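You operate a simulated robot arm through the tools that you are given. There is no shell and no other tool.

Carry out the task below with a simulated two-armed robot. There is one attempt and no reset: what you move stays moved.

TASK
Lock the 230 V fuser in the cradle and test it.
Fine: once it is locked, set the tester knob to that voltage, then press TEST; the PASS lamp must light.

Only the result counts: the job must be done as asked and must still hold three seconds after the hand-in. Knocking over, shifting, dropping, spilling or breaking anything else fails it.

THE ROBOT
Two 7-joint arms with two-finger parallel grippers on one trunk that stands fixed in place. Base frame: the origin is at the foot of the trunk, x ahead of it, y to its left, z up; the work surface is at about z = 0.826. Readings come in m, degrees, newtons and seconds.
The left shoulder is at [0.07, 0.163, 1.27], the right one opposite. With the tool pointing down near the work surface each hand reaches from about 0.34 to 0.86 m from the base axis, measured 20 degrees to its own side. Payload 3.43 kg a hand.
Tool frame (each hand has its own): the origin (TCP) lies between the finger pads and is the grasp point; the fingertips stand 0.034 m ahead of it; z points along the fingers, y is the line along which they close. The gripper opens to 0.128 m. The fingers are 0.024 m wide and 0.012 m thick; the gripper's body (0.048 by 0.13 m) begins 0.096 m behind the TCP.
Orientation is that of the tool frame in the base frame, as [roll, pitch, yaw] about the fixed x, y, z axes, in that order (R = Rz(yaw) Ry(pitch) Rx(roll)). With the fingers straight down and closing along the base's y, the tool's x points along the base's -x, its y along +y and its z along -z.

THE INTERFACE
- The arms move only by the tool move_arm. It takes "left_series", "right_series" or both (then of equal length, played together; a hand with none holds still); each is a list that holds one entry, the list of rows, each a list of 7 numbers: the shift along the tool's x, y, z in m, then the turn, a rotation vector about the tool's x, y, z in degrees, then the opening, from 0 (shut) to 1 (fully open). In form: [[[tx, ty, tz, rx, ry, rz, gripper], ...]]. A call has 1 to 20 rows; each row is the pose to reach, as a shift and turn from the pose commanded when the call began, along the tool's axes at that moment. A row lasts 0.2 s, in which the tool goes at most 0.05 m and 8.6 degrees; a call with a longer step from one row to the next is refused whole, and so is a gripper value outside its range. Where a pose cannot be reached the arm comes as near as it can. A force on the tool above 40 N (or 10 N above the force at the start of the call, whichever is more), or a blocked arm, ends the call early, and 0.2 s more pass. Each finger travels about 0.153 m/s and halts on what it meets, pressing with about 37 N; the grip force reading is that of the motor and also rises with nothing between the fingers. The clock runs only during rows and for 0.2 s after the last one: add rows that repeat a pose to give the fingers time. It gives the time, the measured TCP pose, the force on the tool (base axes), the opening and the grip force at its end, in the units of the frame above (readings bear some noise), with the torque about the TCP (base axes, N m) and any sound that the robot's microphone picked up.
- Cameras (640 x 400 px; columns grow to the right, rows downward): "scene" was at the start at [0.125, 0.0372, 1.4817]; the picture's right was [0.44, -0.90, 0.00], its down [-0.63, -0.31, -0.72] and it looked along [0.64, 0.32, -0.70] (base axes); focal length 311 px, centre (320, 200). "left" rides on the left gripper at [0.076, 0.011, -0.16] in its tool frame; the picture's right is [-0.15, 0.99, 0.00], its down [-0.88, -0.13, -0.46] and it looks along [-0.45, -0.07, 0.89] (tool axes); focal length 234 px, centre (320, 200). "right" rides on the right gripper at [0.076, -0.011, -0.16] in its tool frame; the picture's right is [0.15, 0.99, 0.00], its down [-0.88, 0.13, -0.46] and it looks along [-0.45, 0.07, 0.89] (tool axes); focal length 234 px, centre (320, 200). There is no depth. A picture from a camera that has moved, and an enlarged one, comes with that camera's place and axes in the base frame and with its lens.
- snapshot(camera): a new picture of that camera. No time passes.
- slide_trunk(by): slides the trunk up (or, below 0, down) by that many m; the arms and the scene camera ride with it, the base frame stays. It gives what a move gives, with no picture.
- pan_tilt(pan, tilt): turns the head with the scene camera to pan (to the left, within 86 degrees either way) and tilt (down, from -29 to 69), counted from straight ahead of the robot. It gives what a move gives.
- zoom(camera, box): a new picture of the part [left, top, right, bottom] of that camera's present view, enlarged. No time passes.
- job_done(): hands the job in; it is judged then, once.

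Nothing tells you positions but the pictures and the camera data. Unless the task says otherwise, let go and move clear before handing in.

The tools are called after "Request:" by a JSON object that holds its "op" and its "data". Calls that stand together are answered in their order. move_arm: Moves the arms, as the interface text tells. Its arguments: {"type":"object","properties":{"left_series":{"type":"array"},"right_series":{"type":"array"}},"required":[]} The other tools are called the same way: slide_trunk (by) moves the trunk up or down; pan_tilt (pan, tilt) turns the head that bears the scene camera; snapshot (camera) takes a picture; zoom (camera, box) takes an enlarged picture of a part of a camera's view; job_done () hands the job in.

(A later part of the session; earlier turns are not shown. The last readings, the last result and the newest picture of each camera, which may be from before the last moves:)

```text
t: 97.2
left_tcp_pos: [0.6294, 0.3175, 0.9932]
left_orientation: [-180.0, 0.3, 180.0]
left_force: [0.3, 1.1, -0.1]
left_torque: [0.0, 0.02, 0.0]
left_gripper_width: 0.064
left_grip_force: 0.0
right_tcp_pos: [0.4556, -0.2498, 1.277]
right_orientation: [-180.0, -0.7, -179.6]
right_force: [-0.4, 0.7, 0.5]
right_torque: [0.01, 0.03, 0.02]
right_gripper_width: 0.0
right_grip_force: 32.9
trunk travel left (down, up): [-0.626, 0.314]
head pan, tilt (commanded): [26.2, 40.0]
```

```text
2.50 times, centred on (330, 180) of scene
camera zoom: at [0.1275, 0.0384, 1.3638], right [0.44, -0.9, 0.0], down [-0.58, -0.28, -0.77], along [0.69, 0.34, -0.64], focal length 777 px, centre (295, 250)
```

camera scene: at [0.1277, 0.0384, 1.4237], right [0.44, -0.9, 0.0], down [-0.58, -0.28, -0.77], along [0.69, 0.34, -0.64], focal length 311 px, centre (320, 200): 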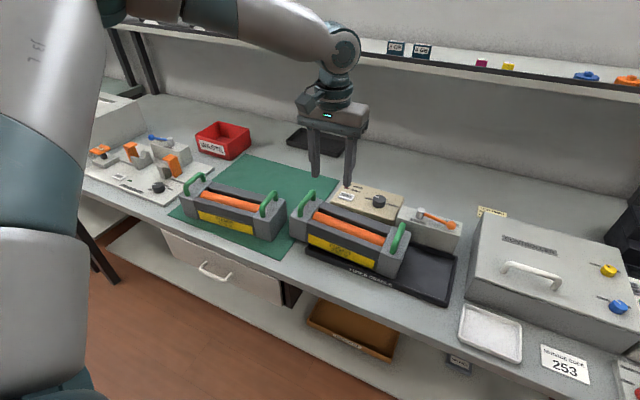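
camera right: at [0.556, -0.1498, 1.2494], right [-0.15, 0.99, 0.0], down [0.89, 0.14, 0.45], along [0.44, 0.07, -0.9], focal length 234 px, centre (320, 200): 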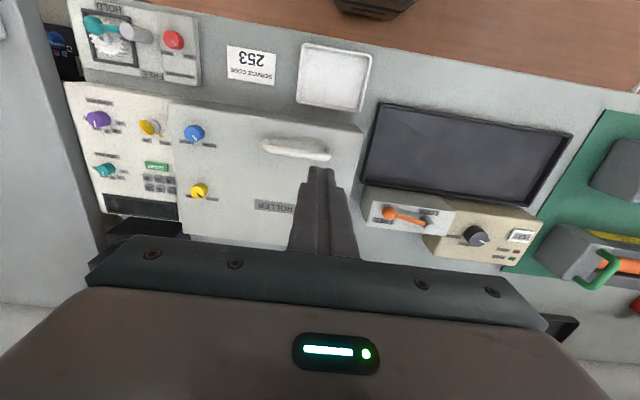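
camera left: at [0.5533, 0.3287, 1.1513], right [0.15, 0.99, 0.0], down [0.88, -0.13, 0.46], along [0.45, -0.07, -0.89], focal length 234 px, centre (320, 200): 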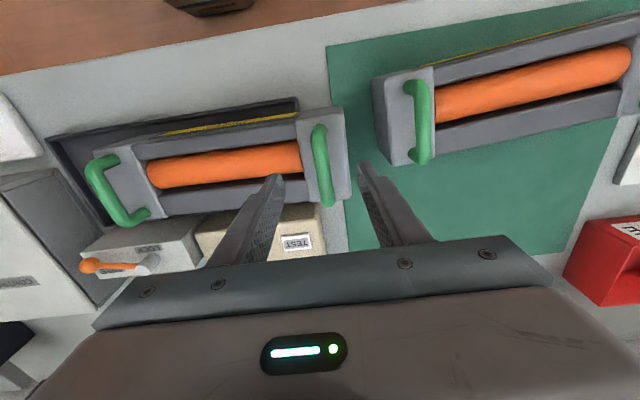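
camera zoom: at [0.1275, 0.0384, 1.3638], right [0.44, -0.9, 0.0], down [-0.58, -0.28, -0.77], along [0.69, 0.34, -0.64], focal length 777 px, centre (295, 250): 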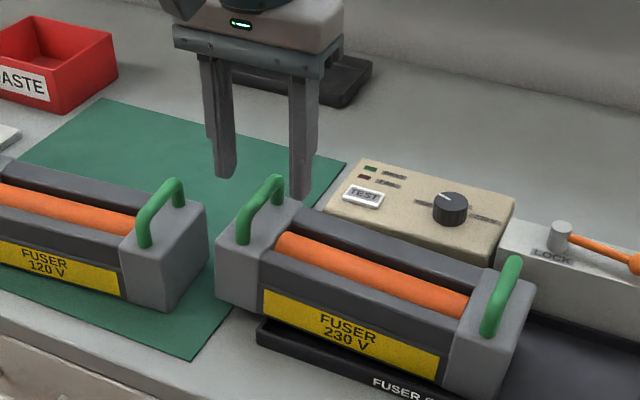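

The fingers straddle the left handle with clearance to the 120 V fuser. I'll lower another 3.5 cm and close on the bar.

Request:
{"op": "slide_trunk", "data": {"by": -0.035}}

Request:
{"op": "move_arm", "data": {"left_series": [[[0, 0, 0, 0, 0, 0, 0.3], [0, 0, 0, 0, 0, 0, 0.1], [0, 0, 0, 0, 0, 0, 0], [0, 0, 0, 0, 0, 0, 0]]]}}

Request:
{"op": "zoom", "data": {"camera": "scene", "box": [260, 60, 420, 230]}}

Request:
{"op": "snapshot", "data": {"camera": "left"}}

```text
t: 98.0
left_tcp_pos: [0.628, 0.3185, 0.9591]
left_orientation: [-179.8, 0.3, -179.9]
left_force: [0.0, 0.0, 0.9]
left_torque: [-0.02, 0.01, 0.01]
left_gripper_width: 0.0638
left_grip_force: 0.1
right_tcp_pos: [0.4553, -0.2495, 1.2421]
right_orientation: [-179.9, -0.7, -179.7]
right_force: [0.1, 0.1, -0.1]
right_torque: [0.01, 0.01, -0.01]
right_gripper_width: 0.0
right_grip_force: 32.5
trunk travel left (down, up): [-0.591, 0.349]
head pan, tilt (commanded): [26.2, 40.0]
```

```text
t: 99.0
left_tcp_pos: [0.6298, 0.3183, 0.9587]
left_orientation: [-179.9, 0.2, -179.9]
left_force: [0.2, 4.2, 0.6]
left_torque: [0.03, -0.26, 0.23]
left_gripper_width: 0.0135
left_grip_force: 37.2
right_tcp_pos: [0.4568, -0.2494, 1.2427]
right_orientation: [-180.0, -0.7, -179.7]
right_force: [0.2, -0.8, -0.5]
right_torque: [0.02, -0.01, 0.02]
right_gripper_width: 0.0002
right_grip_force: 33.2
trunk travel left (down, up): [-0.591, 0.349]
head pan, tilt (commanded): [26.2, 40.0]
```

```text
2.35 times, centred on (340, 145) of scene
camera zoom: at [0.1279, 0.0391, 1.3287], right [0.44, -0.9, 0.0], down [-0.58, -0.28, -0.77], along [0.69, 0.34, -0.64], focal length 731 px, centre (273, 329)
```

zoom: 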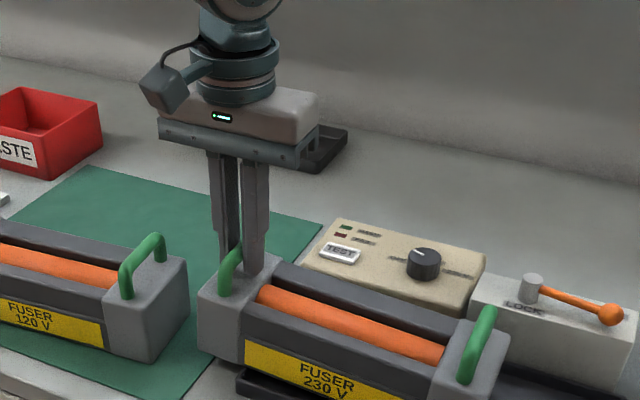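

```text
taken
camera left: at [0.5536, 0.3295, 1.1159], right [0.15, 0.99, 0.0], down [0.88, -0.13, 0.46], along [0.45, -0.07, -0.89], focal length 234 px, centre (320, 200)
```

left: 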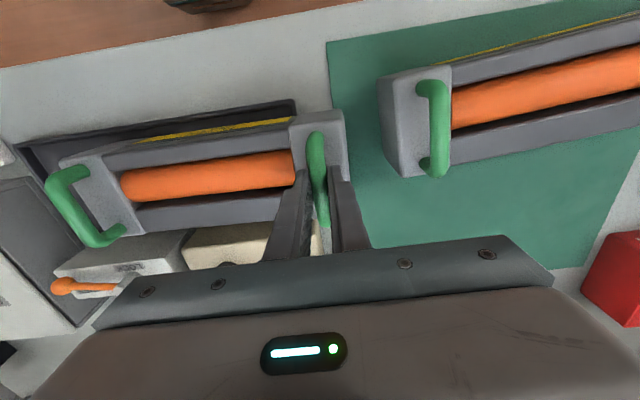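

The left handle is gripped. I'll lift slightly and slide the fuser toward −y in steps, watching the forces.

Request:
{"op": "move_arm", "data": {"left_series": [[[0, 0, -0.004, 0, 0, 0, 0], [0, 0, -0.008, 0, 0, 0, 0], [0, -0.008, -0.008, 0, 0, 0, 0], [0, -0.016, -0.008, 0, 0, 0, 0], [0, -0.024, -0.008, 0, 0, 0, 0], [0, -0.032, -0.008, 0, 0, 0, 0], [0, -0.04, -0.008, 0, 0, 0, 0], [0, -0.04, -0.008, 0, 0, 0, 0]]]}}

Request:
{"op": "zoom", "data": {"camera": "scene", "box": [260, 60, 440, 260]}}

Request:
{"op": "snapshot", "data": {"camera": "left"}}

```text
t: 100.8
left_tcp_pos: [0.6304, 0.2768, 0.9645]
left_orientation: [-179.9, 0.1, 179.9]
left_force: [-0.1, 0.6, -7.3]
left_torque: [0.01, -0.29, 0.1]
left_gripper_width: 0.0134
left_grip_force: 37.0
right_tcp_pos: [0.4569, -0.2485, 1.2422]
right_orientation: [180.0, -0.6, -179.6]
right_force: [0.1, 0.0, -0.5]
right_torque: [-0.02, 0.0, -0.03]
right_gripper_width: 0.0001
right_grip_force: 33.1
trunk travel left (down, up): [-0.591, 0.349]
head pan, tilt (commanded): [26.2, 40.0]
```

```text
2.00 times, centred on (350, 160) of scene
camera zoom: at [0.1285, 0.039, 1.3286], right [0.44, -0.9, 0.0], down [-0.58, -0.28, -0.77], along [0.69, 0.34, -0.64], focal length 621 px, centre (260, 280)
```

zoom: 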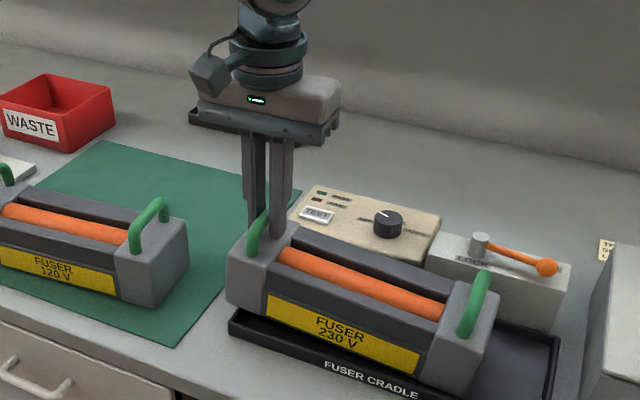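

```text
taken
camera left: at [0.5547, 0.2883, 1.1227], right [0.15, 0.99, 0.0], down [0.88, -0.13, 0.46], along [0.45, -0.07, -0.89], focal length 234 px, centre (320, 200)
```

left: 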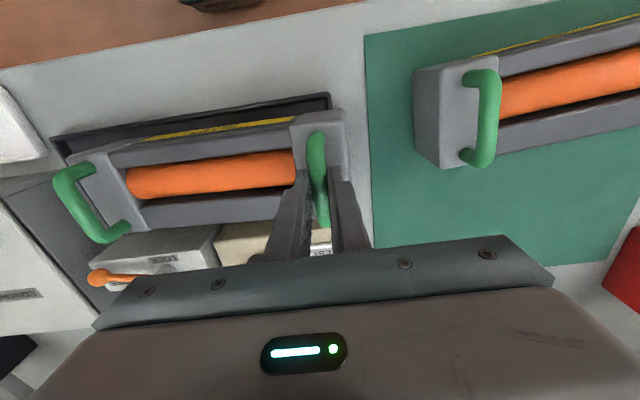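

It slides smoothly with the left end held up. I'll continue another 5.6 cm so the fuser is fully over the cradle.

Request:
{"op": "move_arm", "data": {"left_series": [[[0, -0.008, 0, 0, 0, 0, 0], [0, -0.016, 0, 0, 0, 0, 0], [0, -0.024, 0, 0, 0, 0, 0], [0, -0.032, 0, 0, 0, 0, 0], [0, -0.04, 0, 0, 0, 0, 0], [0, -0.048, 0, 0, 0, 0, 0], [0, -0.056, 0, 0, 0, 0, 0], [0, -0.056, 0, 0, 0, 0, 0]]]}}

Request:
{"op": "zoom", "data": {"camera": "scene", "box": [280, 80, 460, 280]}}

Request:
{"op": "snapshot", "data": {"camera": "left"}}

```text
t: 102.6
left_tcp_pos: [0.6293, 0.2222, 0.9654]
left_orientation: [-180.0, 0.2, 180.0]
left_force: [0.6, 2.0, -6.4]
left_torque: [0.06, -0.17, 0.02]
left_gripper_width: 0.0139
left_grip_force: 37.1
right_tcp_pos: [0.4559, -0.2492, 1.2423]
right_orientation: [-179.9, -0.7, -179.7]
right_force: [-0.7, 0.4, -0.7]
right_torque: [0.0, 0.04, -0.01]
right_gripper_width: 0.0
right_grip_force: 32.9
trunk travel left (down, up): [-0.591, 0.349]
head pan, tilt (commanded): [26.2, 40.0]
```

```text
2.00 times, centred on (370, 180) of scene
camera zoom: at [0.1284, 0.0389, 1.3286], right [0.44, -0.9, 0.0], down [-0.58, -0.28, -0.77], along [0.69, 0.34, -0.64], focal length 621 px, centre (220, 240)
```

zoom: 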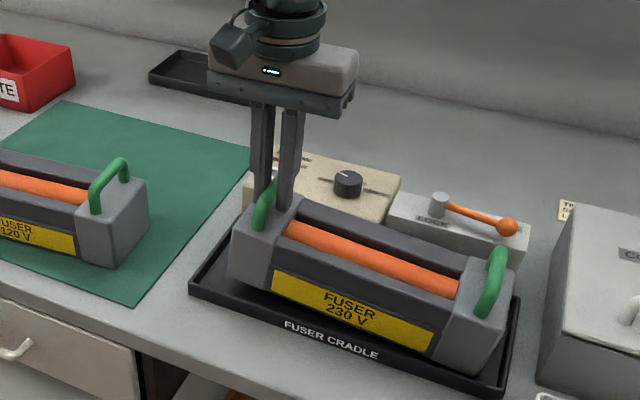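

```text
taken
camera left: at [0.5541, 0.2338, 1.1234], right [0.15, 0.99, 0.0], down [0.88, -0.13, 0.46], along [0.45, -0.07, -0.89], focal length 234 px, centre (320, 200)
```

left: 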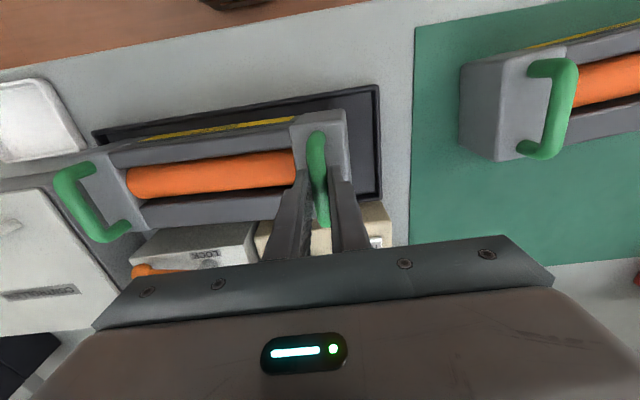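

The left end is now inside the tray's left wall. I'll lower it gently.

Request:
{"op": "move_arm", "data": {"left_series": [[[0, 0, 0.004, 0, 0, 0, 0], [0, 0, 0.008, 0, 0, 0, 0], [0, 0, 0.012, 0, 0, 0, 0], [0, 0, 0.016, 0, 0, 0, 0], [0, 0, 0.02, 0, 0, 0, 0], [0, 0, 0.02, 0, 0, 0, 0]]]}}

Request:
{"op": "move_arm", "data": {"left_series": [[[0, 0, 0.0015, 0, 0, 0, 0], [0, 0, 0.003, 0, 0, 0, 0], [0, 0, 0.003, 0, 0, 0, 0]]]}}

Request:
{"op": "zoom", "data": {"camera": "scene", "box": [280, 80, 460, 280]}}

```text
t: 104.0
left_tcp_pos: [0.6289, 0.2224, 0.9442]
left_orientation: [-179.9, 0.2, -180.0]
left_force: [-0.9, 3.2, -5.2]
left_torque: [0.03, -0.29, 0.03]
left_gripper_width: 0.0136
left_grip_force: 37.2
right_tcp_pos: [0.4562, -0.2483, 1.2417]
right_orientation: [180.0, -0.7, -179.7]
right_force: [0.0, 0.3, 0.2]
right_torque: [-0.01, 0.0, 0.05]
right_gripper_width: 0.0002
right_grip_force: 32.8
trunk travel left (down, up): [-0.591, 0.349]
head pan, tilt (commanded): [26.2, 40.0]
```

```text
t: 104.8
left_tcp_pos: [0.6291, 0.2228, 0.9425]
left_orientation: [-180.0, 0.2, -180.0]
left_force: [0.5, 4.2, 1.4]
left_torque: [0.06, 0.51, 0.0]
left_gripper_width: 0.0134
left_grip_force: 36.8
right_tcp_pos: [0.4562, -0.2485, 1.2427]
right_orientation: [180.0, -0.6, -179.6]
right_force: [0.2, 0.0, 0.2]
right_torque: [0.01, 0.0, 0.02]
right_gripper_width: 0.0001
right_grip_force: 33.7
trunk travel left (down, up): [-0.591, 0.349]
head pan, tilt (commanded): [26.2, 40.0]
```

```text
2.00 times, centred on (370, 180) of scene
camera zoom: at [0.1279, 0.0389, 1.3288], right [0.44, -0.9, 0.0], down [-0.58, -0.28, -0.77], along [0.69, 0.34, -0.64], focal length 621 px, centre (220, 240)
```

zoom: 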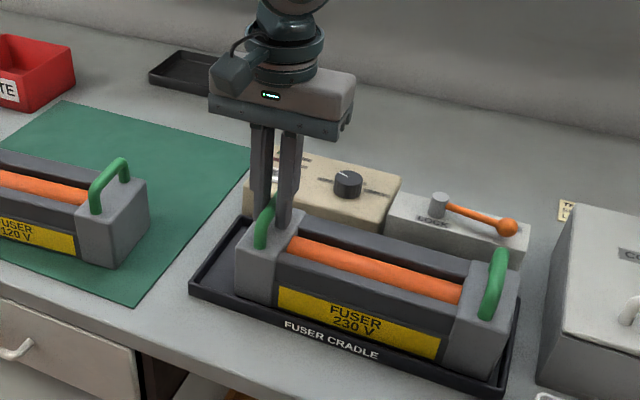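

The fuser is resting on the floor of the cradle. I'll check how both ends sit before releasing.

Request:
{"op": "zoom", "data": {"camera": "scene", "box": [380, 180, 450, 280]}}

Request:
{"op": "zoom", "data": {"camera": "scene", "box": [330, 170, 400, 250]}}

Request:
{"op": "snapshot", "data": {"camera": "left"}}

```text
4.00 times, centred on (415, 230) of scene
camera zoom: at [0.1279, 0.0389, 1.3288], right [0.44, -0.9, 0.0], down [-0.58, -0.28, -0.77], along [0.69, 0.34, -0.64], focal length 1243 px, centre (-60, 80)
```

zoom: 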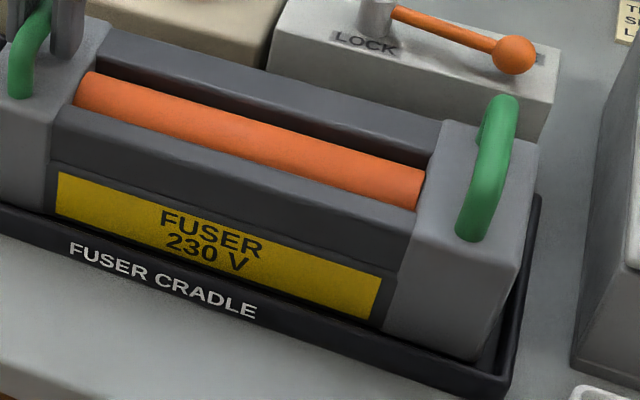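

```text
5.00 times, centred on (365, 210) of scene
camera zoom: at [0.1279, 0.0389, 1.3288], right [0.44, -0.9, 0.0], down [-0.58, -0.28, -0.77], along [0.69, 0.34, -0.64], focal length 1554 px, centre (95, 150)
```

zoom: 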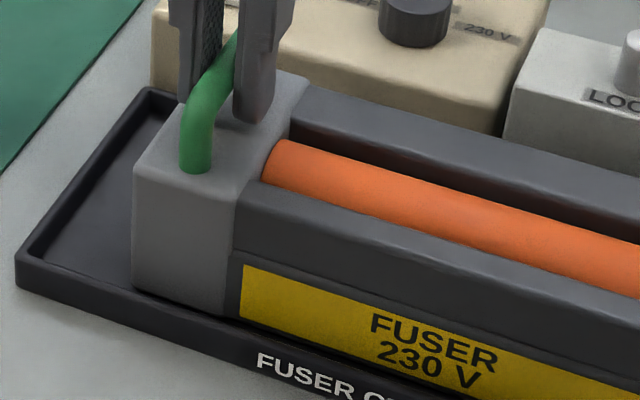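

```text
taken
camera left: at [0.5533, 0.2332, 1.1009], right [0.15, 0.99, 0.0], down [0.88, -0.13, 0.46], along [0.45, -0.07, -0.89], focal length 234 px, centre (320, 200)
```

left: 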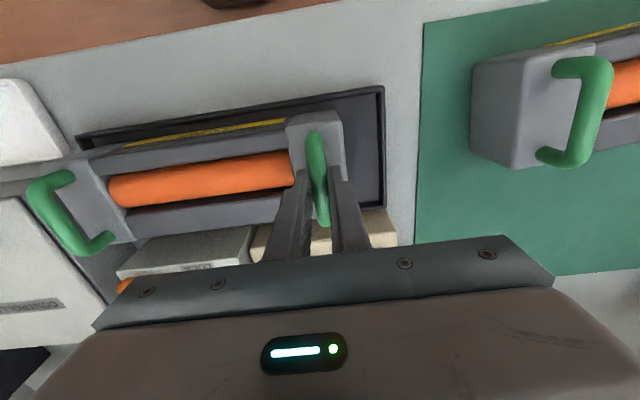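

Both ends and both sides are inside the tray walls. I'll nudge it 4 mm more toward −y to leave the lever room past the right handle, then release and rise.

Request:
{"op": "move_arm", "data": {"left_series": [[[0, -0.002, -0.001, 0, 0, 0, 0], [0, -0.005, -0.001, 0, 0, 0, 0], [0, -0.005, 0.0, 0, 0, 0, 0], [0, -0.005, 0.0, 0, 0, 0, 0]]]}}

Request:
{"op": "move_arm", "data": {"left_series": [[[0, 0, 0, 0, 0, 0, 0.2], [0, 0, 0, 0, 0, 0, 0.35], [0, 0, 0, 0, 0, 0, 0.4], [0, 0, 0, 0, 0, 0, 0.4]]]}}

Request:
{"op": "move_arm", "data": {"left_series": [[[0, 0, -0.03, 0, 0, 0, 0.4], [0, 0, -0.06, 0, 0, 0, 0.4], [0, 0, -0.09, 0, 0, 0, 0.4], [0, 0.03, -0.12, 0, 0, 0, 0.4], [0, 0.06, -0.15, 0, 0, 0, 0.4], [0, 0.1, -0.16, 0, 0, 0, 0.4], [0, 0.1, -0.16, 0, 0, 0, 0.4]]]}}

Request:
{"op": "snapshot", "data": {"camera": "scene"}}

Request:
{"op": "snapshot", "data": {"camera": "left"}}

```text
t: 105.8
left_tcp_pos: [0.6299, 0.2172, 0.9432]
left_orientation: [-179.8, 0.2, 179.9]
left_force: [1.0, 3.0, -1.0]
left_torque: [0.01, 0.23, -0.02]
left_gripper_width: 0.0135
left_grip_force: 37.2
right_tcp_pos: [0.4555, -0.2492, 1.2426]
right_orientation: [180.0, -0.8, -179.7]
right_force: [0.4, 0.2, 0.6]
right_torque: [0.04, -0.01, 0.01]
right_gripper_width: 0.0
right_grip_force: 32.9
trunk travel left (down, up): [-0.591, 0.349]
head pan, tilt (commanded): [26.2, 40.0]
```

```text
t: 106.8
left_tcp_pos: [0.6298, 0.2174, 0.9427]
left_orientation: [-179.9, 0.2, -180.0]
left_force: [0.1, -0.3, 0.9]
left_torque: [-0.01, 0.02, 0.0]
left_gripper_width: 0.0513
left_grip_force: 0.1
right_tcp_pos: [0.4565, -0.2495, 1.242]
right_orientation: [180.0, -0.7, -179.8]
right_force: [0.5, 0.0, 0.2]
right_torque: [-0.04, 0.01, 0.01]
right_gripper_width: 0.0001
right_grip_force: 33.0
trunk travel left (down, up): [-0.591, 0.349]
head pan, tilt (commanded): [26.2, 40.0]
```

```text
t: 108.4
left_tcp_pos: [0.6288, 0.3184, 1.1037]
left_orientation: [-179.9, 0.2, 179.8]
left_force: [0.3, -0.5, 0.1]
left_torque: [0.02, -0.02, -0.01]
left_gripper_width: 0.051
left_grip_force: 0.0
right_tcp_pos: [0.4567, -0.2502, 1.2421]
right_orientation: [179.9, -0.7, -179.7]
right_force: [0.5, -0.6, 0.5]
right_torque: [-0.02, -0.02, -0.04]
right_gripper_width: 0.0
right_grip_force: 33.0
trunk travel left (down, up): [-0.591, 0.349]
head pan, tilt (commanded): [26.2, 40.0]
```

```text
taken
camera scene: at [0.1278, 0.0376, 1.3287], right [0.44, -0.9, 0.0], down [-0.58, -0.28, -0.77], along [0.69, 0.34, -0.64], focal length 311 px, centre (320, 200)
```

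scene: 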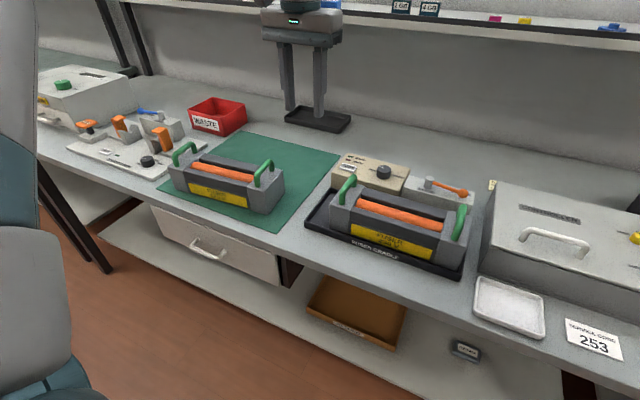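

```text
taken
camera left: at [0.5538, 0.3292, 1.2615], right [0.15, 0.99, 0.0], down [0.88, -0.13, 0.46], along [0.45, -0.07, -0.89], focal length 234 px, centre (320, 200)
```

left: 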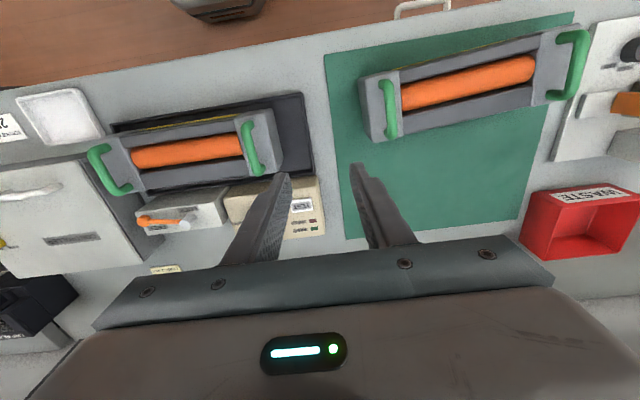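

The fuser is seated in the cradle, with its label facing front. Next is the lever: I'll raise the trunk back to its original height and bring the closed right hand around behind the lever rod.

Request:
{"op": "slide_trunk", "data": {"by": 0.159}}

Request:
{"op": "move_arm", "data": {"right_series": [[[-0.025, 0.025, 0.02, 0, 0, 0, 0], [-0.05, 0.05, 0.04, 0, 0, 0, 0], [-0.075, 0.075, 0.06, 0, 0, 0, 0], [-0.1, 0.1, 0.08, 0, 0, 0, 0], [-0.125, 0.125, 0.1, 0, 0, 0, 0], [-0.15, 0.15, 0.12, 0, 0, 0, 0], [-0.175, 0.175, 0.145, 0, 0, 0, 0], [-0.2, 0.2, 0.175, 0, 0, 0, 0], [-0.225, 0.22, 0.205, 0, 0, 0, 0], [-0.25, 0.235, 0.235, 0, 0, 0, 0], [-0.275, 0.25, 0.265, 0, 0, 0, 0], [-0.295, 0.26, 0.3, 0, 0, 0, 0], [-0.3085, 0.263, 0.33, 0, 0, 0, 0], [-0.3085, 0.263, 0.33, 0, 0, 0, 0]]]}}

Request:
{"op": "snapshot", "data": {"camera": "right"}}

Request:
{"op": "snapshot", "data": {"camera": "scene"}}

```text
t: 110.3
left_tcp_pos: [0.6299, 0.3185, 1.2625]
left_orientation: [-179.9, 0.2, -180.0]
left_force: [0.0, 0.0, -0.6]
left_torque: [-0.01, 0.0, 0.0]
left_gripper_width: 0.0514
left_grip_force: 0.0
right_tcp_pos: [0.4555, -0.2499, 1.4012]
right_orientation: [180.0, -0.8, -179.7]
right_force: [-0.6, 0.4, 0.5]
right_torque: [-0.02, 0.01, 0.02]
right_gripper_width: 0.0
right_grip_force: 33.1
trunk travel left (down, up): [-0.75, 0.19]
head pan, tilt (commanded): [26.2, 40.0]
```

```text
t: 113.3
left_tcp_pos: [0.6292, 0.3176, 1.2618]
left_orientation: [-180.0, 0.2, 180.0]
left_force: [0.1, -0.8, 0.4]
left_torque: [0.0, 0.0, -0.02]
left_gripper_width: 0.051
left_grip_force: 0.0
right_tcp_pos: [0.763, 0.016, 1.0682]
right_orientation: [179.9, -0.8, -179.7]
right_force: [-0.2, -0.2, -0.4]
right_torque: [0.05, -0.03, 0.03]
right_gripper_width: 0.0003
right_grip_force: 33.1
trunk travel left (down, up): [-0.75, 0.19]
head pan, tilt (commanded): [26.2, 40.0]
```

```text
taken
camera right: at [0.6884, 0.004, 1.2291], right [-0.15, 0.99, 0.0], down [0.89, 0.13, 0.45], along [0.44, 0.07, -0.9], focal length 234 px, centre (320, 200)
```

right: 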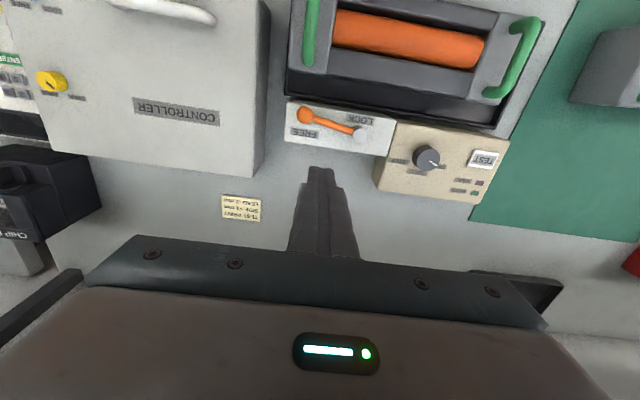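

```text
taken
camera scene: at [0.1274, 0.0384, 1.4878], right [0.44, -0.9, 0.0], down [-0.58, -0.28, -0.77], along [0.69, 0.34, -0.64], focal length 311 px, centre (320, 200)
```

scene: 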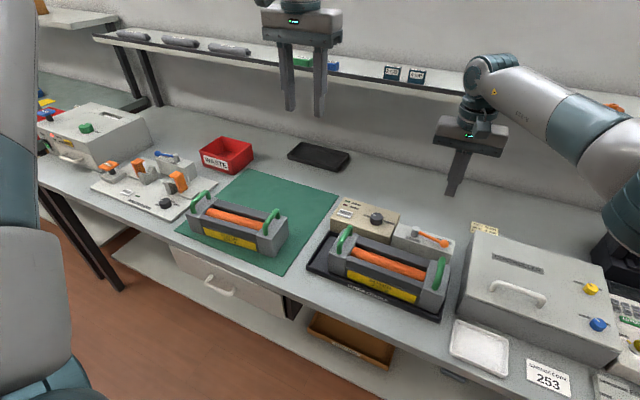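

The right hand is above and behind the lever box with a good view. I'll zoom in to measure the lever and the handle clearance.

Request:
{"op": "zoom", "data": {"camera": "right", "box": [270, 0, 560, 210]}}

Request:
{"op": "zoom", "data": {"camera": "right", "box": [270, 20, 400, 160]}}

```text
1.90 times, centred on (415, 105) of right
camera zoom: at [0.6884, 0.004, 1.2291], right [-0.15, 0.99, 0.0], down [0.89, 0.13, 0.45], along [0.44, 0.07, -0.9], focal length 446 px, centre (139, 381)
```

zoom: 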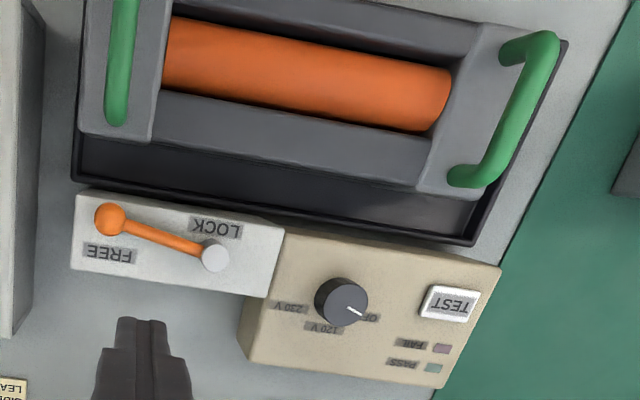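

```text
2.86 times, centred on (335, 90) of right
camera zoom: at [0.6884, 0.004, 1.2291], right [-0.15, 0.99, 0.0], down [0.89, 0.13, 0.45], along [0.44, 0.07, -0.9], focal length 669 px, centre (277, 514)
```

zoom: 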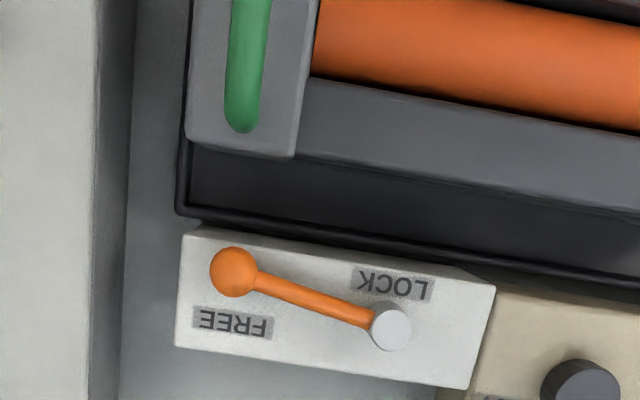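

The pivot is at about (0.738, 0.0655), the lever is at FREE, and the right handle post is about 1 cm outside the ball's sweep. I'll lower the fingers behind the rod.

Request:
{"op": "move_arm", "data": {"right_series": [[[-0.002, -0.001, 0.035, 0, -0.4, 0.1, 0], [-0.004, -0.002, 0.07, 0, -0.8, 0.3, 0], [-0.005, -0.002, 0.1, 0, -0.8, 0.3, 0], [-0.005, -0.002, 0.12, 0, -0.8, 0.3, 0], [-0.005, -0.002, 0.129, 0, -0.8, 0.3, 0], [-0.005, -0.002, 0.129, 0, -0.8, 0.3, 0]]]}}

Request:
{"op": "snapshot", "data": {"camera": "right"}}

Request:
{"op": "zoom", "data": {"camera": "scene", "box": [380, 130, 520, 270]}}

```text
t: 114.7
left_tcp_pos: [0.629, 0.3191, 1.2619]
left_orientation: [180.0, 0.2, -180.0]
left_force: [1.4, 0.0, 0.3]
left_torque: [0.0, 0.03, -0.03]
left_gripper_width: 0.051
left_grip_force: 0.0
right_tcp_pos: [0.765, 0.013, 0.9378]
right_orientation: [-180.0, 0.0, -180.0]
right_force: [-0.5, 0.3, -1.0]
right_torque: [-0.01, 0.01, 0.02]
right_gripper_width: 0.0002
right_grip_force: 33.0
trunk travel left (down, up): [-0.75, 0.19]
head pan, tilt (commanded): [26.2, 40.0]
```

```text
taken
camera right: at [0.6894, 0.0018, 1.0976], right [-0.15, 0.99, 0.0], down [0.88, 0.13, 0.46], along [0.45, 0.07, -0.89], focal length 234 px, centre (320, 200)
```

right: 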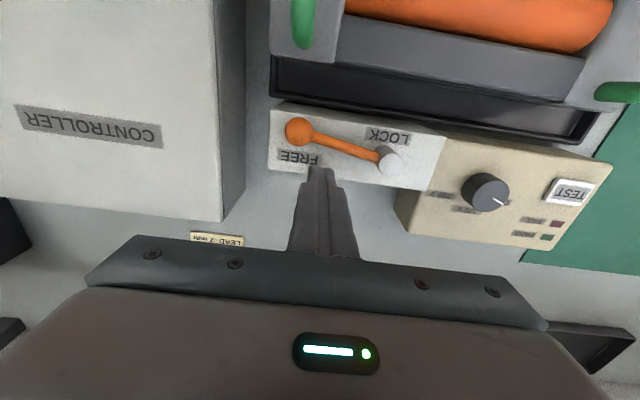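

```text
2.86 times, centred on (450, 200) of scene
camera zoom: at [0.1277, 0.0386, 1.4877], right [0.44, -0.9, 0.0], down [-0.58, -0.28, -0.77], along [0.69, 0.34, -0.64], focal length 888 px, centre (-51, 200)
```

zoom: 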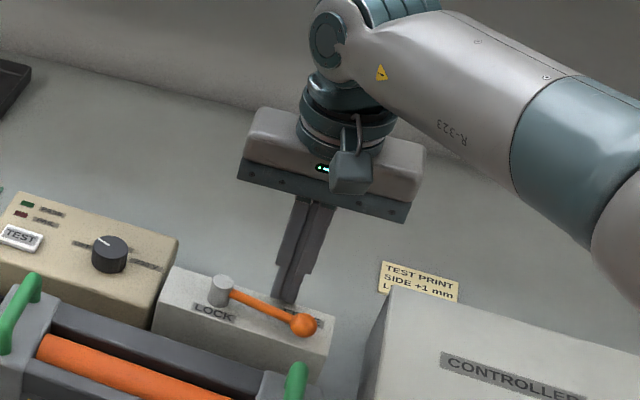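

The fingers are just behind the rod at the right height. I'll sweep the lever toward LOCK, pausing partway.

Request:
{"op": "move_arm", "data": {"right_series": [[[0.009, 0.0, 0, 0, 0, 0, 0], [0.017, 0.0, 0, 0, 0, 0, 0], [0.0272, -0.0007, 0, 0, 0, 0, 0], [0.0364, 0.0002, 0, 0, 0, 0, 0], [0.0453, 0.0026, 0, 0, 0, 0, 0], [0.0537, 0.0066, 0, 0, 0, 0, 0], [0.0613, 0.0119, 0, 0, 0, 0, 0], [0.0647, 0.0151, 0, 0, 0, 0, 0], [0.0647, 0.0151, 0, 0, 0, 0, 0]]]}}

Request:
{"op": "snapshot", "data": {"camera": "right"}}

Request:
{"op": "zoom", "data": {"camera": "scene", "box": [360, 150, 500, 290]}}

```text
t: 116.7
left_tcp_pos: [0.6291, 0.318, 1.2617]
left_orientation: [-179.8, 0.2, 180.0]
left_force: [0.2, 0.0, -0.3]
left_torque: [-0.01, -0.01, 0.0]
left_gripper_width: 0.0513
left_grip_force: 0.1
right_tcp_pos: [0.6967, 0.0284, 0.9385]
right_orientation: [180.0, 0.2, -179.9]
right_force: [-1.1, 0.3, 0.3]
right_torque: [-0.01, 0.03, -0.05]
right_gripper_width: 0.0
right_grip_force: 33.1
trunk travel left (down, up): [-0.75, 0.19]
head pan, tilt (commanded): [26.2, 40.0]
```

```text
taken
camera right: at [0.6215, 0.0163, 1.0985], right [-0.15, 0.99, 0.0], down [0.88, 0.13, 0.46], along [0.45, 0.07, -0.89], focal length 234 px, centre (320, 200)
```

right: 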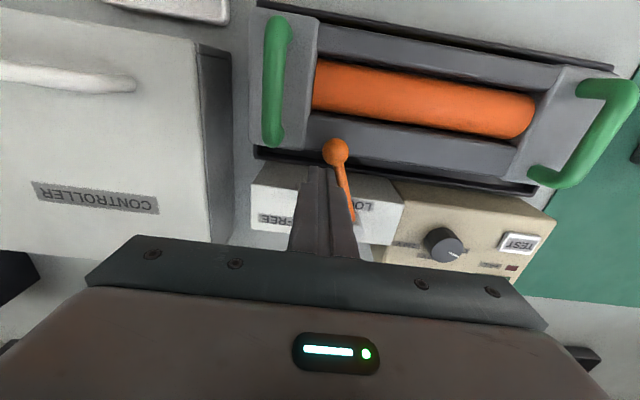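

```text
2.86 times, centred on (430, 220) of scene
camera zoom: at [0.1278, 0.0385, 1.4877], right [0.44, -0.9, 0.0], down [-0.58, -0.28, -0.77], along [0.69, 0.34, -0.64], focal length 888 px, centre (6, 143)
```

zoom: 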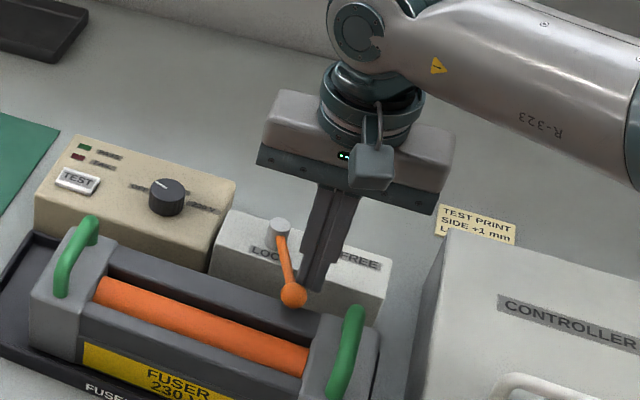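

The lever has cleared the handle and the ball is over the fuser's rear rail. I'll continue the sweep to LOCK.

Request:
{"op": "move_arm", "data": {"right_series": [[[0.002, 0.0034, 0, 0, 0, 0, 0], [0.004, 0.0071, 0, 0, 0, 0, 0], [0.006, 0.011, 0, 0, 0, 0, 0], [0.007, 0.0151, 0, 0, 0, 0, 0], [0.008, 0.0185, 0, 0, 0, 0, 0], [0.008, 0.0205, 0, 0, 0, 0, 0], [0.008, 0.0205, 0, 0, 0, 0, 0]]]}}

Request:
{"op": "snapshot", "data": {"camera": "right"}}

Request:
{"op": "zoom", "data": {"camera": "scene", "box": [360, 150, 500, 290]}}

```text
t: 118.3
left_tcp_pos: [0.6291, 0.3191, 1.263]
left_orientation: [-179.9, 0.3, 180.0]
left_force: [0.4, 0.0, 0.2]
left_torque: [0.02, -0.04, 0.01]
left_gripper_width: 0.0513
left_grip_force: 0.1
right_tcp_pos: [0.6882, 0.0491, 0.9371]
right_orientation: [-180.0, 0.1, 179.9]
right_force: [0.1, -0.5, 0.1]
right_torque: [0.0, -0.01, 0.01]
right_gripper_width: 0.0
right_grip_force: 32.7
trunk travel left (down, up): [-0.75, 0.19]
head pan, tilt (commanded): [26.2, 40.0]
```

```text
taken
camera right: at [0.6132, 0.0376, 1.0977], right [-0.15, 0.99, 0.0], down [0.88, 0.13, 0.46], along [0.45, 0.07, -0.89], focal length 234 px, centre (320, 200)
```

right: 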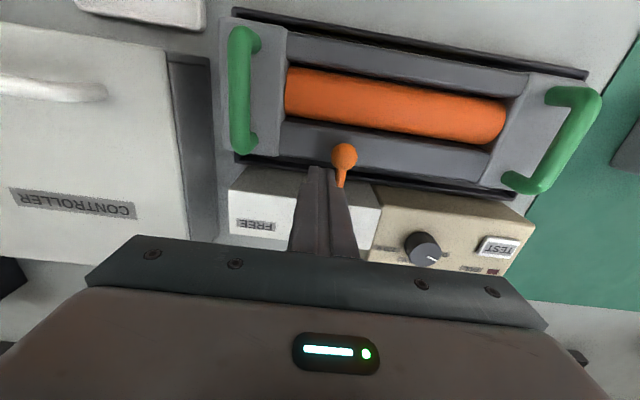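

```text
2.86 times, centred on (430, 220) of scene
camera zoom: at [0.1278, 0.0386, 1.4877], right [0.44, -0.9, 0.0], down [-0.58, -0.28, -0.77], along [0.69, 0.34, -0.64], focal length 888 px, centre (6, 143)
```

zoom: 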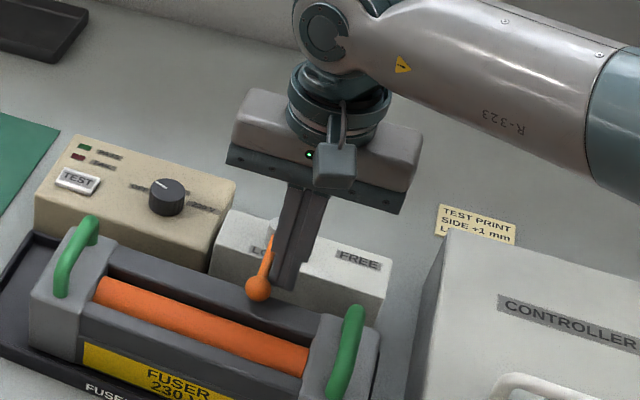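

The ball is back at about (0.666, 0.067), which matches the original LOCK position. I'll press a few millimetres more to be sure it's against its stop.

Request:
{"op": "move_arm", "data": {"right_series": [[[0, 0.0015, 0, 0, 0, 0, 0], [0, 0.003, 0, 0, 0, 0, 0], [0, 0.0045, 0, 0, 0, 0, 0], [0, 0.0045, 0, 0, 0, 0, 0]]]}}

Request:
{"op": "zoom", "data": {"camera": "scene", "box": [360, 150, 500, 290]}}

```text
t: 119.3
left_tcp_pos: [0.6293, 0.317, 1.2625]
left_orientation: [180.0, 0.2, 179.9]
left_force: [-0.2, 0.0, 0.0]
left_torque: [-0.01, 0.0, -0.01]
left_gripper_width: 0.0513
left_grip_force: 0.1
right_tcp_pos: [0.6896, 0.0515, 0.9383]
right_orientation: [180.0, 0.1, 179.9]
right_force: [-5.2, -10.6, -3.3]
right_torque: [-0.28, 0.08, 0.02]
right_gripper_width: 0.0002
right_grip_force: 33.2
trunk travel left (down, up): [-0.75, 0.19]
head pan, tilt (commanded): [26.2, 40.0]
```

```text
2.86 times, centred on (430, 220) of scene
camera zoom: at [0.1273, 0.0367, 1.4878], right [0.44, -0.9, 0.0], down [-0.58, -0.28, -0.77], along [0.69, 0.34, -0.64], focal length 888 px, centre (6, 143)
```

zoom: 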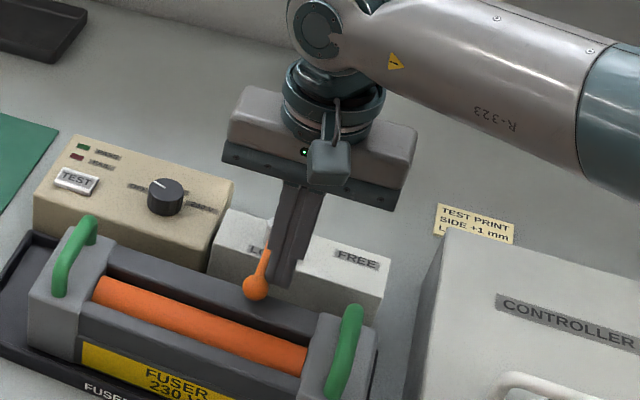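

The lever is firmly against the LOCK stop, reading about 10 N. I'll back off, rise, and then test whether the right hand can reach over the knob.

Request:
{"op": "move_arm", "data": {"right_series": [[[0, -0.01, 0, 0, 0, 0, 0], [-0.005, -0.015, -0.02, 0, 0, 0, 0], [-0.005, -0.015, -0.06, 0, 0, 0, 0], [-0.005, -0.015, -0.1, 0, 0, 0, 0], [-0.005, -0.015, -0.13, 0, 0, 0, 0], [-0.005, -0.015, -0.13, 0, 0, 0, 0]]]}}

Request:
{"op": "zoom", "data": {"camera": "scene", "box": [320, 150, 500, 310]}}

Request:
{"op": "snapshot", "data": {"camera": "right"}}

```text
t: 120.7
left_tcp_pos: [0.6291, 0.3186, 1.2619]
left_orientation: [-180.0, 0.2, 180.0]
left_force: [0.4, -0.7, -0.4]
left_torque: [-0.01, 0.02, 0.0]
left_gripper_width: 0.0511
left_grip_force: 0.0
right_tcp_pos: [0.6962, 0.0381, 1.0692]
right_orientation: [-180.0, 0.0, -180.0]
right_force: [-0.2, 0.1, 0.5]
right_torque: [-0.01, 0.03, 0.02]
right_gripper_width: 0.0
right_grip_force: 33.5
trunk travel left (down, up): [-0.75, 0.19]
head pan, tilt (commanded): [26.2, 40.0]
```

```text
2.50 times, centred on (410, 230) of scene
camera zoom: at [0.1281, 0.0385, 1.4877], right [0.44, -0.9, 0.0], down [-0.58, -0.28, -0.77], along [0.69, 0.34, -0.64], focal length 777 px, centre (95, 125)
```

zoom: 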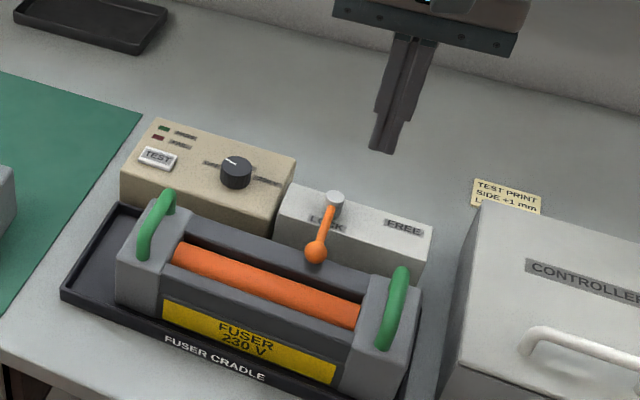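

```text
taken
camera right: at [0.6202, 0.0255, 1.2285], right [-0.15, 0.99, 0.0], down [0.88, 0.13, 0.46], along [0.45, 0.07, -0.89], focal length 234 px, centre (320, 200)
```

right: 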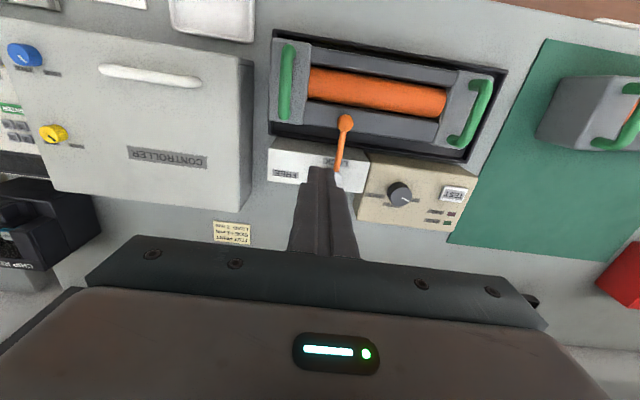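

The lever is at LOCK over the fuser. I'll move the left hand out of the way and bring the right hand above the knob at about (0.747, 0.168).

Request:
{"op": "move_arm", "data": {"left_series": [[[0.02, 0.015, 0, 0, 0, 0, 0.4], [0.04, 0.03, 0, 0, 0, 0, 0.4], [0.06, 0.045, 0, 0, 0, 0, 0.4], [0.08, 0.06, 0, 0, 0, 0, 0.4], [0.1, 0.08, 0, 0, 0, 0, 0.4], [0.12, 0.1, 0, 0, 0, 0, 0.4], [0.12, 0.1, 0, 0, 0, 0, 0.4]]], "right_series": [[[0, 0.0, 0, 0, 0, 0, 0.1], [0, 0.02, 0, 0, 0, 0, 0.3], [-0.012, 0.05, 0.0, 0, 0, 0, 0.55], [-0.025, 0.08, 0.0, 0, 0, 0, 0.55], [-0.038, 0.11, 0.0, 0, 0, 0, 0.55], [-0.051, 0.13, 0.0, 0, 0, 0, 0.55], [-0.051, 0.13, 0.0, 0, 0, 0, 0.55]]]}}

Request:
{"op": "snapshot", "data": {"camera": "right"}}

Request:
{"op": "snapshot", "data": {"camera": "scene"}}

```text
t: 122.3
left_tcp_pos: [0.5107, 0.4158, 1.2646]
left_orientation: [-180.0, 0.2, 179.9]
left_force: [0.1, -0.5, 0.0]
left_torque: [0.05, 0.0, 0.01]
left_gripper_width: 0.051
left_grip_force: 0.1
right_tcp_pos: [0.7341, 0.1448, 1.0656]
right_orientation: [180.0, 0.2, 180.0]
right_force: [0.7, -0.5, 0.7]
right_torque: [0.0, 0.03, 0.02]
right_gripper_width: 0.0704
right_grip_force: 0.0
right hand out of reach, approached as far as the arm can: row 6, 7
trunk travel left (down, up): [-0.75, 0.19]
head pan, tilt (commanded): [26.2, 40.0]
```

```text
taken
camera right: at [0.6574, 0.134, 1.2255], right [-0.15, 0.99, 0.0], down [0.88, 0.13, 0.46], along [0.45, 0.07, -0.89], focal length 234 px, centre (320, 200)
```

right: 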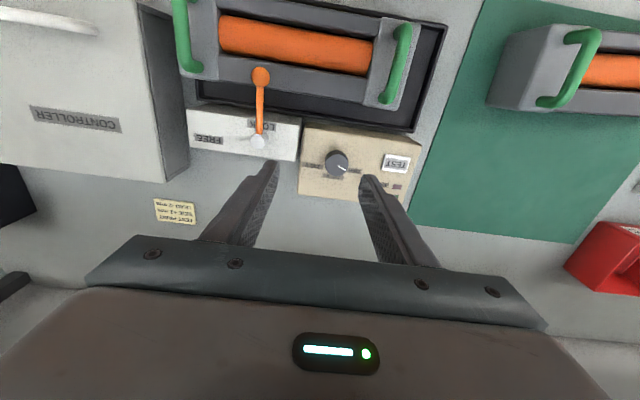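

```text
taken
camera scene: at [0.1289, 0.0367, 1.4877], right [0.44, -0.9, 0.0], down [-0.58, -0.28, -0.77], along [0.69, 0.34, -0.64], focal length 311 px, centre (320, 200)
```

scene: 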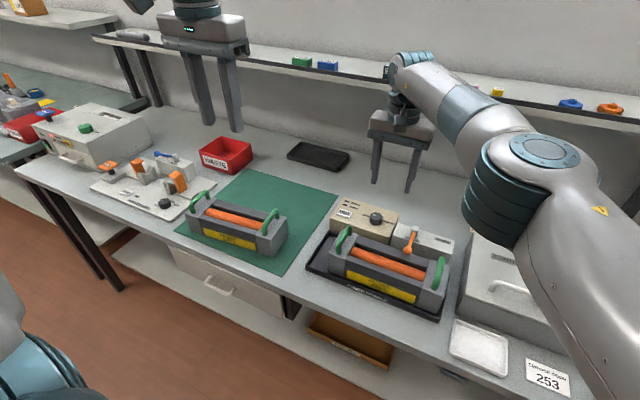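

The right hand stops 2–3 cm short of the knob at this height. I'll test whether a different hand height relative to the shoulder reaches further.

Request:
{"op": "move_arm", "data": {"right_series": [[[0, 0, -0.03, 0, 0, 0, 0.55], [0, 0, -0.06, 0, 0, 0, 0.55], [-0.007, 0.012, -0.08, 0, 0, 0, 0.55], [-0.0131, 0.0233, -0.1, 0, 0, 0, 0.55], [-0.0131, 0.0233, -0.1, 0, 0, 0, 0.55]]]}}

Request:
{"op": "move_arm", "data": {"right_series": [[[0, 0.01, 0, 0, 0, 0, 0.55], [-0.01, 0.02, 0, 0, 0, 0, 0.55], [-0.02, 0.03, 0, 0, 0, 0, 0.55], [-0.02, 0.03, 0, 0, 0, 0, 0.55]]]}}

```text
t: 123.5
left_tcp_pos: [0.5081, 0.4167, 1.2647]
left_orientation: [-179.9, 0.2, 180.0]
left_force: [0.8, -0.7, -0.5]
left_torque: [0.03, -0.01, 0.0]
left_gripper_width: 0.051
left_grip_force: 0.0
right_tcp_pos: [0.7277, 0.1431, 1.1503]
right_orientation: [179.7, 0.2, -179.9]
right_force: [0.7, 0.2, 0.4]
right_torque: [0.05, 0.01, 0.01]
right_gripper_width: 0.0705
right_grip_force: 0.1
right hand out of reach, approached as far as the arm can: row 2, 3, 4, 5
trunk travel left (down, up): [-0.75, 0.19]
head pan, tilt (commanded): [26.2, 40.0]
```

```text
t: 124.5
left_tcp_pos: [0.5084, 0.4165, 1.2639]
left_orientation: [-179.9, 0.2, 180.0]
left_force: [0.8, 0.4, 0.6]
left_torque: [0.0, 0.01, 0.05]
left_gripper_width: 0.0514
left_grip_force: 0.1
right_tcp_pos: [0.7246, 0.1465, 1.149]
right_orientation: [179.9, 0.3, 180.0]
right_force: [-0.8, 0.1, -0.5]
right_torque: [-0.04, -0.02, 0.02]
right_gripper_width: 0.0704
right_grip_force: 0.0
right hand out of reach, approached as far as the arm can: row 1, 2, 3, 4
trunk travel left (down, up): [-0.75, 0.19]
head pan, tilt (commanded): [26.2, 40.0]
```

Lower is slightly better, but the arm runs out at about 0.73 m from the shoulder. A 9° tilt outward should cover the remaining 2–3 cm, so I'll descend a little and tilt.

Request:
{"op": "move_arm", "data": {"right_series": [[[0, 0.002, 0.03, -1.3, -2.7, 0, 0.5], [0, 0.004, 0.06, -2.6, -5.4, 0, 0.45], [0, 0.006, 0.09, -3.95, -8.08, 0, 0.45], [0, 0.0085, 0.119, -3.95, -8.08, 0, 0.45], [-0.012, 0.014, 0.119, -3.95, -8.08, 0, 0.45], [-0.019, 0.02, 0.119, -3.95, -8.08, 0, 0.45], [-0.019, 0.02, 0.119, -3.95, -8.08, 0, 0.45]]]}}

Request:
{"op": "snapshot", "data": {"camera": "right"}}

Request:
{"op": "zoom", "data": {"camera": "scene", "box": [320, 80, 480, 260]}}

```text
t: 126.1
left_tcp_pos: [0.5093, 0.4174, 1.2647]
left_orientation: [-179.9, 0.2, 179.9]
left_force: [0.7, -0.2, -0.1]
left_torque: [-0.01, 0.01, -0.02]
left_gripper_width: 0.0507
left_grip_force: 0.1
right_tcp_pos: [0.7427, 0.1698, 1.0312]
right_orientation: [176.0, 8.2, 179.7]
right_force: [-0.2, -0.5, -0.1]
right_torque: [0.01, -0.01, 0.01]
right_gripper_width: 0.0577
right_grip_force: 0.0
trunk travel left (down, up): [-0.75, 0.19]
head pan, tilt (commanded): [26.2, 40.0]
```

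```text
taken
camera right: at [0.6452, 0.1476, 1.1774], right [-0.15, 0.99, 0.05], down [0.81, 0.09, 0.58], along [0.57, 0.13, -0.81], focal length 234 px, centre (320, 200)
```

right: 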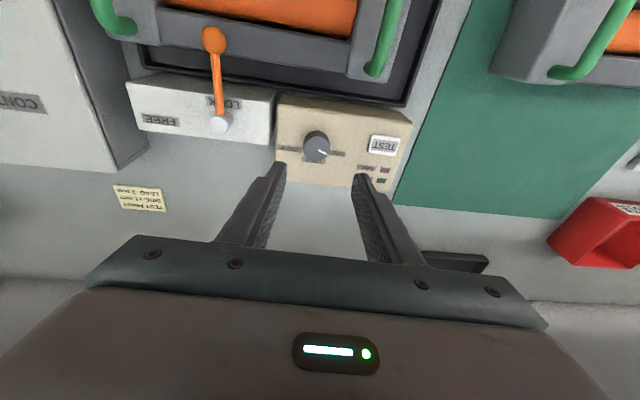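

```text
2.22 times, centred on (400, 170) of scene
camera zoom: at [0.1281, 0.0379, 1.4877], right [0.44, -0.9, 0.0], down [-0.58, -0.28, -0.77], along [0.69, 0.34, -0.64], focal length 690 px, centre (142, 267)
```

zoom: 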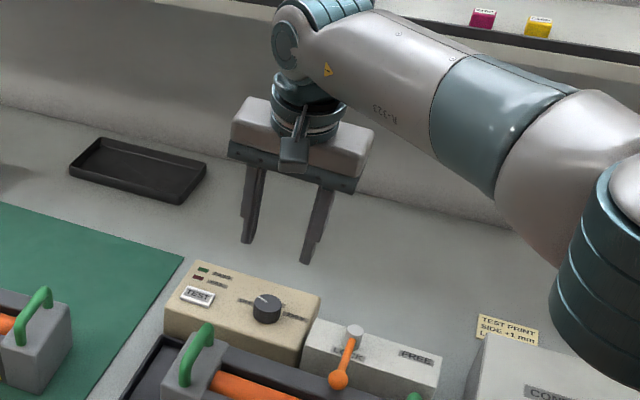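

The 9° tilt gives enough reach. I'll zoom in for an accurate knob position and marker direction.

Request:
{"op": "zoom", "data": {"camera": "right", "box": [260, 90, 420, 210]}}

Request:
{"op": "zoom", "data": {"camera": "scene", "box": [350, 190, 430, 250]}}

```text
3.33 times, centred on (340, 150) of right
camera zoom: at [0.6452, 0.1476, 1.1774], right [-0.15, 0.99, 0.05], down [0.81, 0.09, 0.58], along [0.57, 0.13, -0.81], focal length 781 px, centre (253, 367)
```

zoom: 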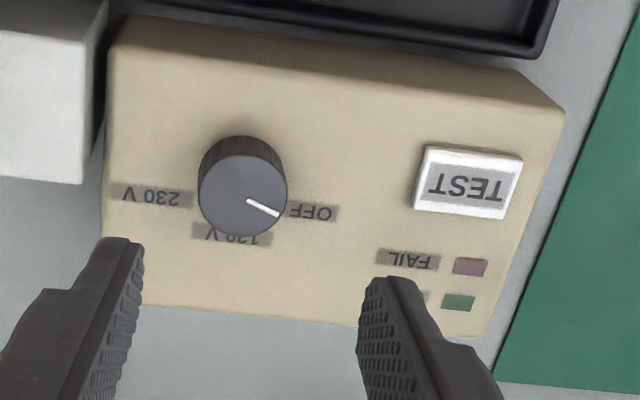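

```text
6.67 times, centred on (390, 220) of scene
camera zoom: at [0.1281, 0.0379, 1.4877], right [0.44, -0.9, 0.0], down [-0.58, -0.28, -0.77], along [0.69, 0.34, -0.64], focal length 2071 px, centre (-147, 67)
```

zoom: 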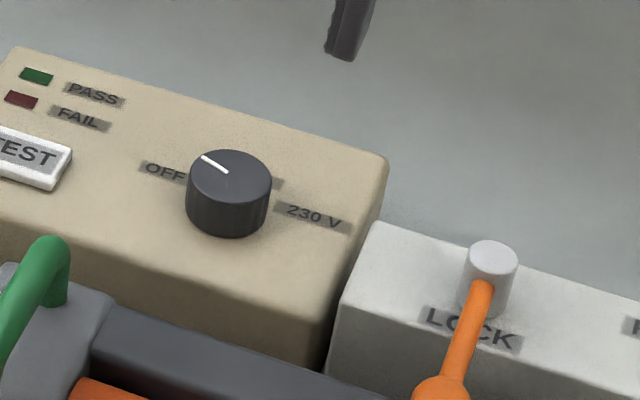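

Triangulating properly, the knob axis is at about (0.761, 0.175) with its top at z≈0.90, and the TEST button top is at about (0.751, 0.265, 0.885). I'll lower the trunk in two stages and add a little more tilt to reach the knob comfortably.

Request:
{"op": "slide_trunk", "data": {"by": -0.05}}

Request:
{"op": "move_arm", "data": {"right_series": [[[-0.0036, 0.0018, -0.0247, -0.9, -1.8, 0, 0.45], [-0.0071, 0.0035, -0.0494, -1.74, -3.6, 0, 0.45], [-0.0071, 0.0035, -0.0494, -1.74, -3.6, 0, 0.45]]]}}

Request:
{"op": "slide_trunk", "data": {"by": -0.05}}

```text
t: 127.0
left_tcp_pos: [0.5091, 0.417, 1.2157]
left_orientation: [-179.9, 0.1, -179.9]
left_force: [1.7, 0.0, 0.2]
left_torque: [0.01, 0.02, -0.02]
left_gripper_width: 0.0511
left_grip_force: 0.0
right_tcp_pos: [0.7416, 0.1696, 0.9814]
right_orientation: [176.0, 8.2, 179.7]
right_force: [-0.4, -0.6, 0.5]
right_torque: [0.01, 0.01, 0.02]
right_gripper_width: 0.0576
right_grip_force: 0.0
trunk travel left (down, up): [-0.7, 0.24]
head pan, tilt (commanded): [26.2, 40.0]
```

```text
t: 127.8
left_tcp_pos: [0.5102, 0.4179, 1.2131]
left_orientation: [-179.9, 0.1, -179.9]
left_force: [0.1, -0.1, 0.4]
left_torque: [-0.02, 0.0, -0.02]
left_gripper_width: 0.0511
left_grip_force: 0.0
right_tcp_pos: [0.7445, 0.1701, 1.03]
right_orientation: [174.2, 11.8, 179.5]
right_force: [0.7, -0.8, 0.2]
right_torque: [-0.05, 0.0, 0.02]
right_gripper_width: 0.0578
right_grip_force: 0.0
trunk travel left (down, up): [-0.7, 0.24]
head pan, tilt (commanded): [26.2, 40.0]
```

```text
t: 128.7
left_tcp_pos: [0.508, 0.4175, 1.165]
left_orientation: [-180.0, 0.3, 179.9]
left_force: [-1.0, 0.0, 0.6]
left_torque: [-0.02, -0.05, 0.0]
left_gripper_width: 0.0511
left_grip_force: 0.0
right_tcp_pos: [0.7434, 0.1695, 0.9816]
right_orientation: [174.2, 11.8, 179.3]
right_force: [-0.3, -1.2, -0.3]
right_torque: [0.0, -0.01, -0.01]
right_gripper_width: 0.0574
right_grip_force: 0.1
trunk travel left (down, up): [-0.65, 0.29]
head pan, tilt (commanded): [26.2, 40.0]
```

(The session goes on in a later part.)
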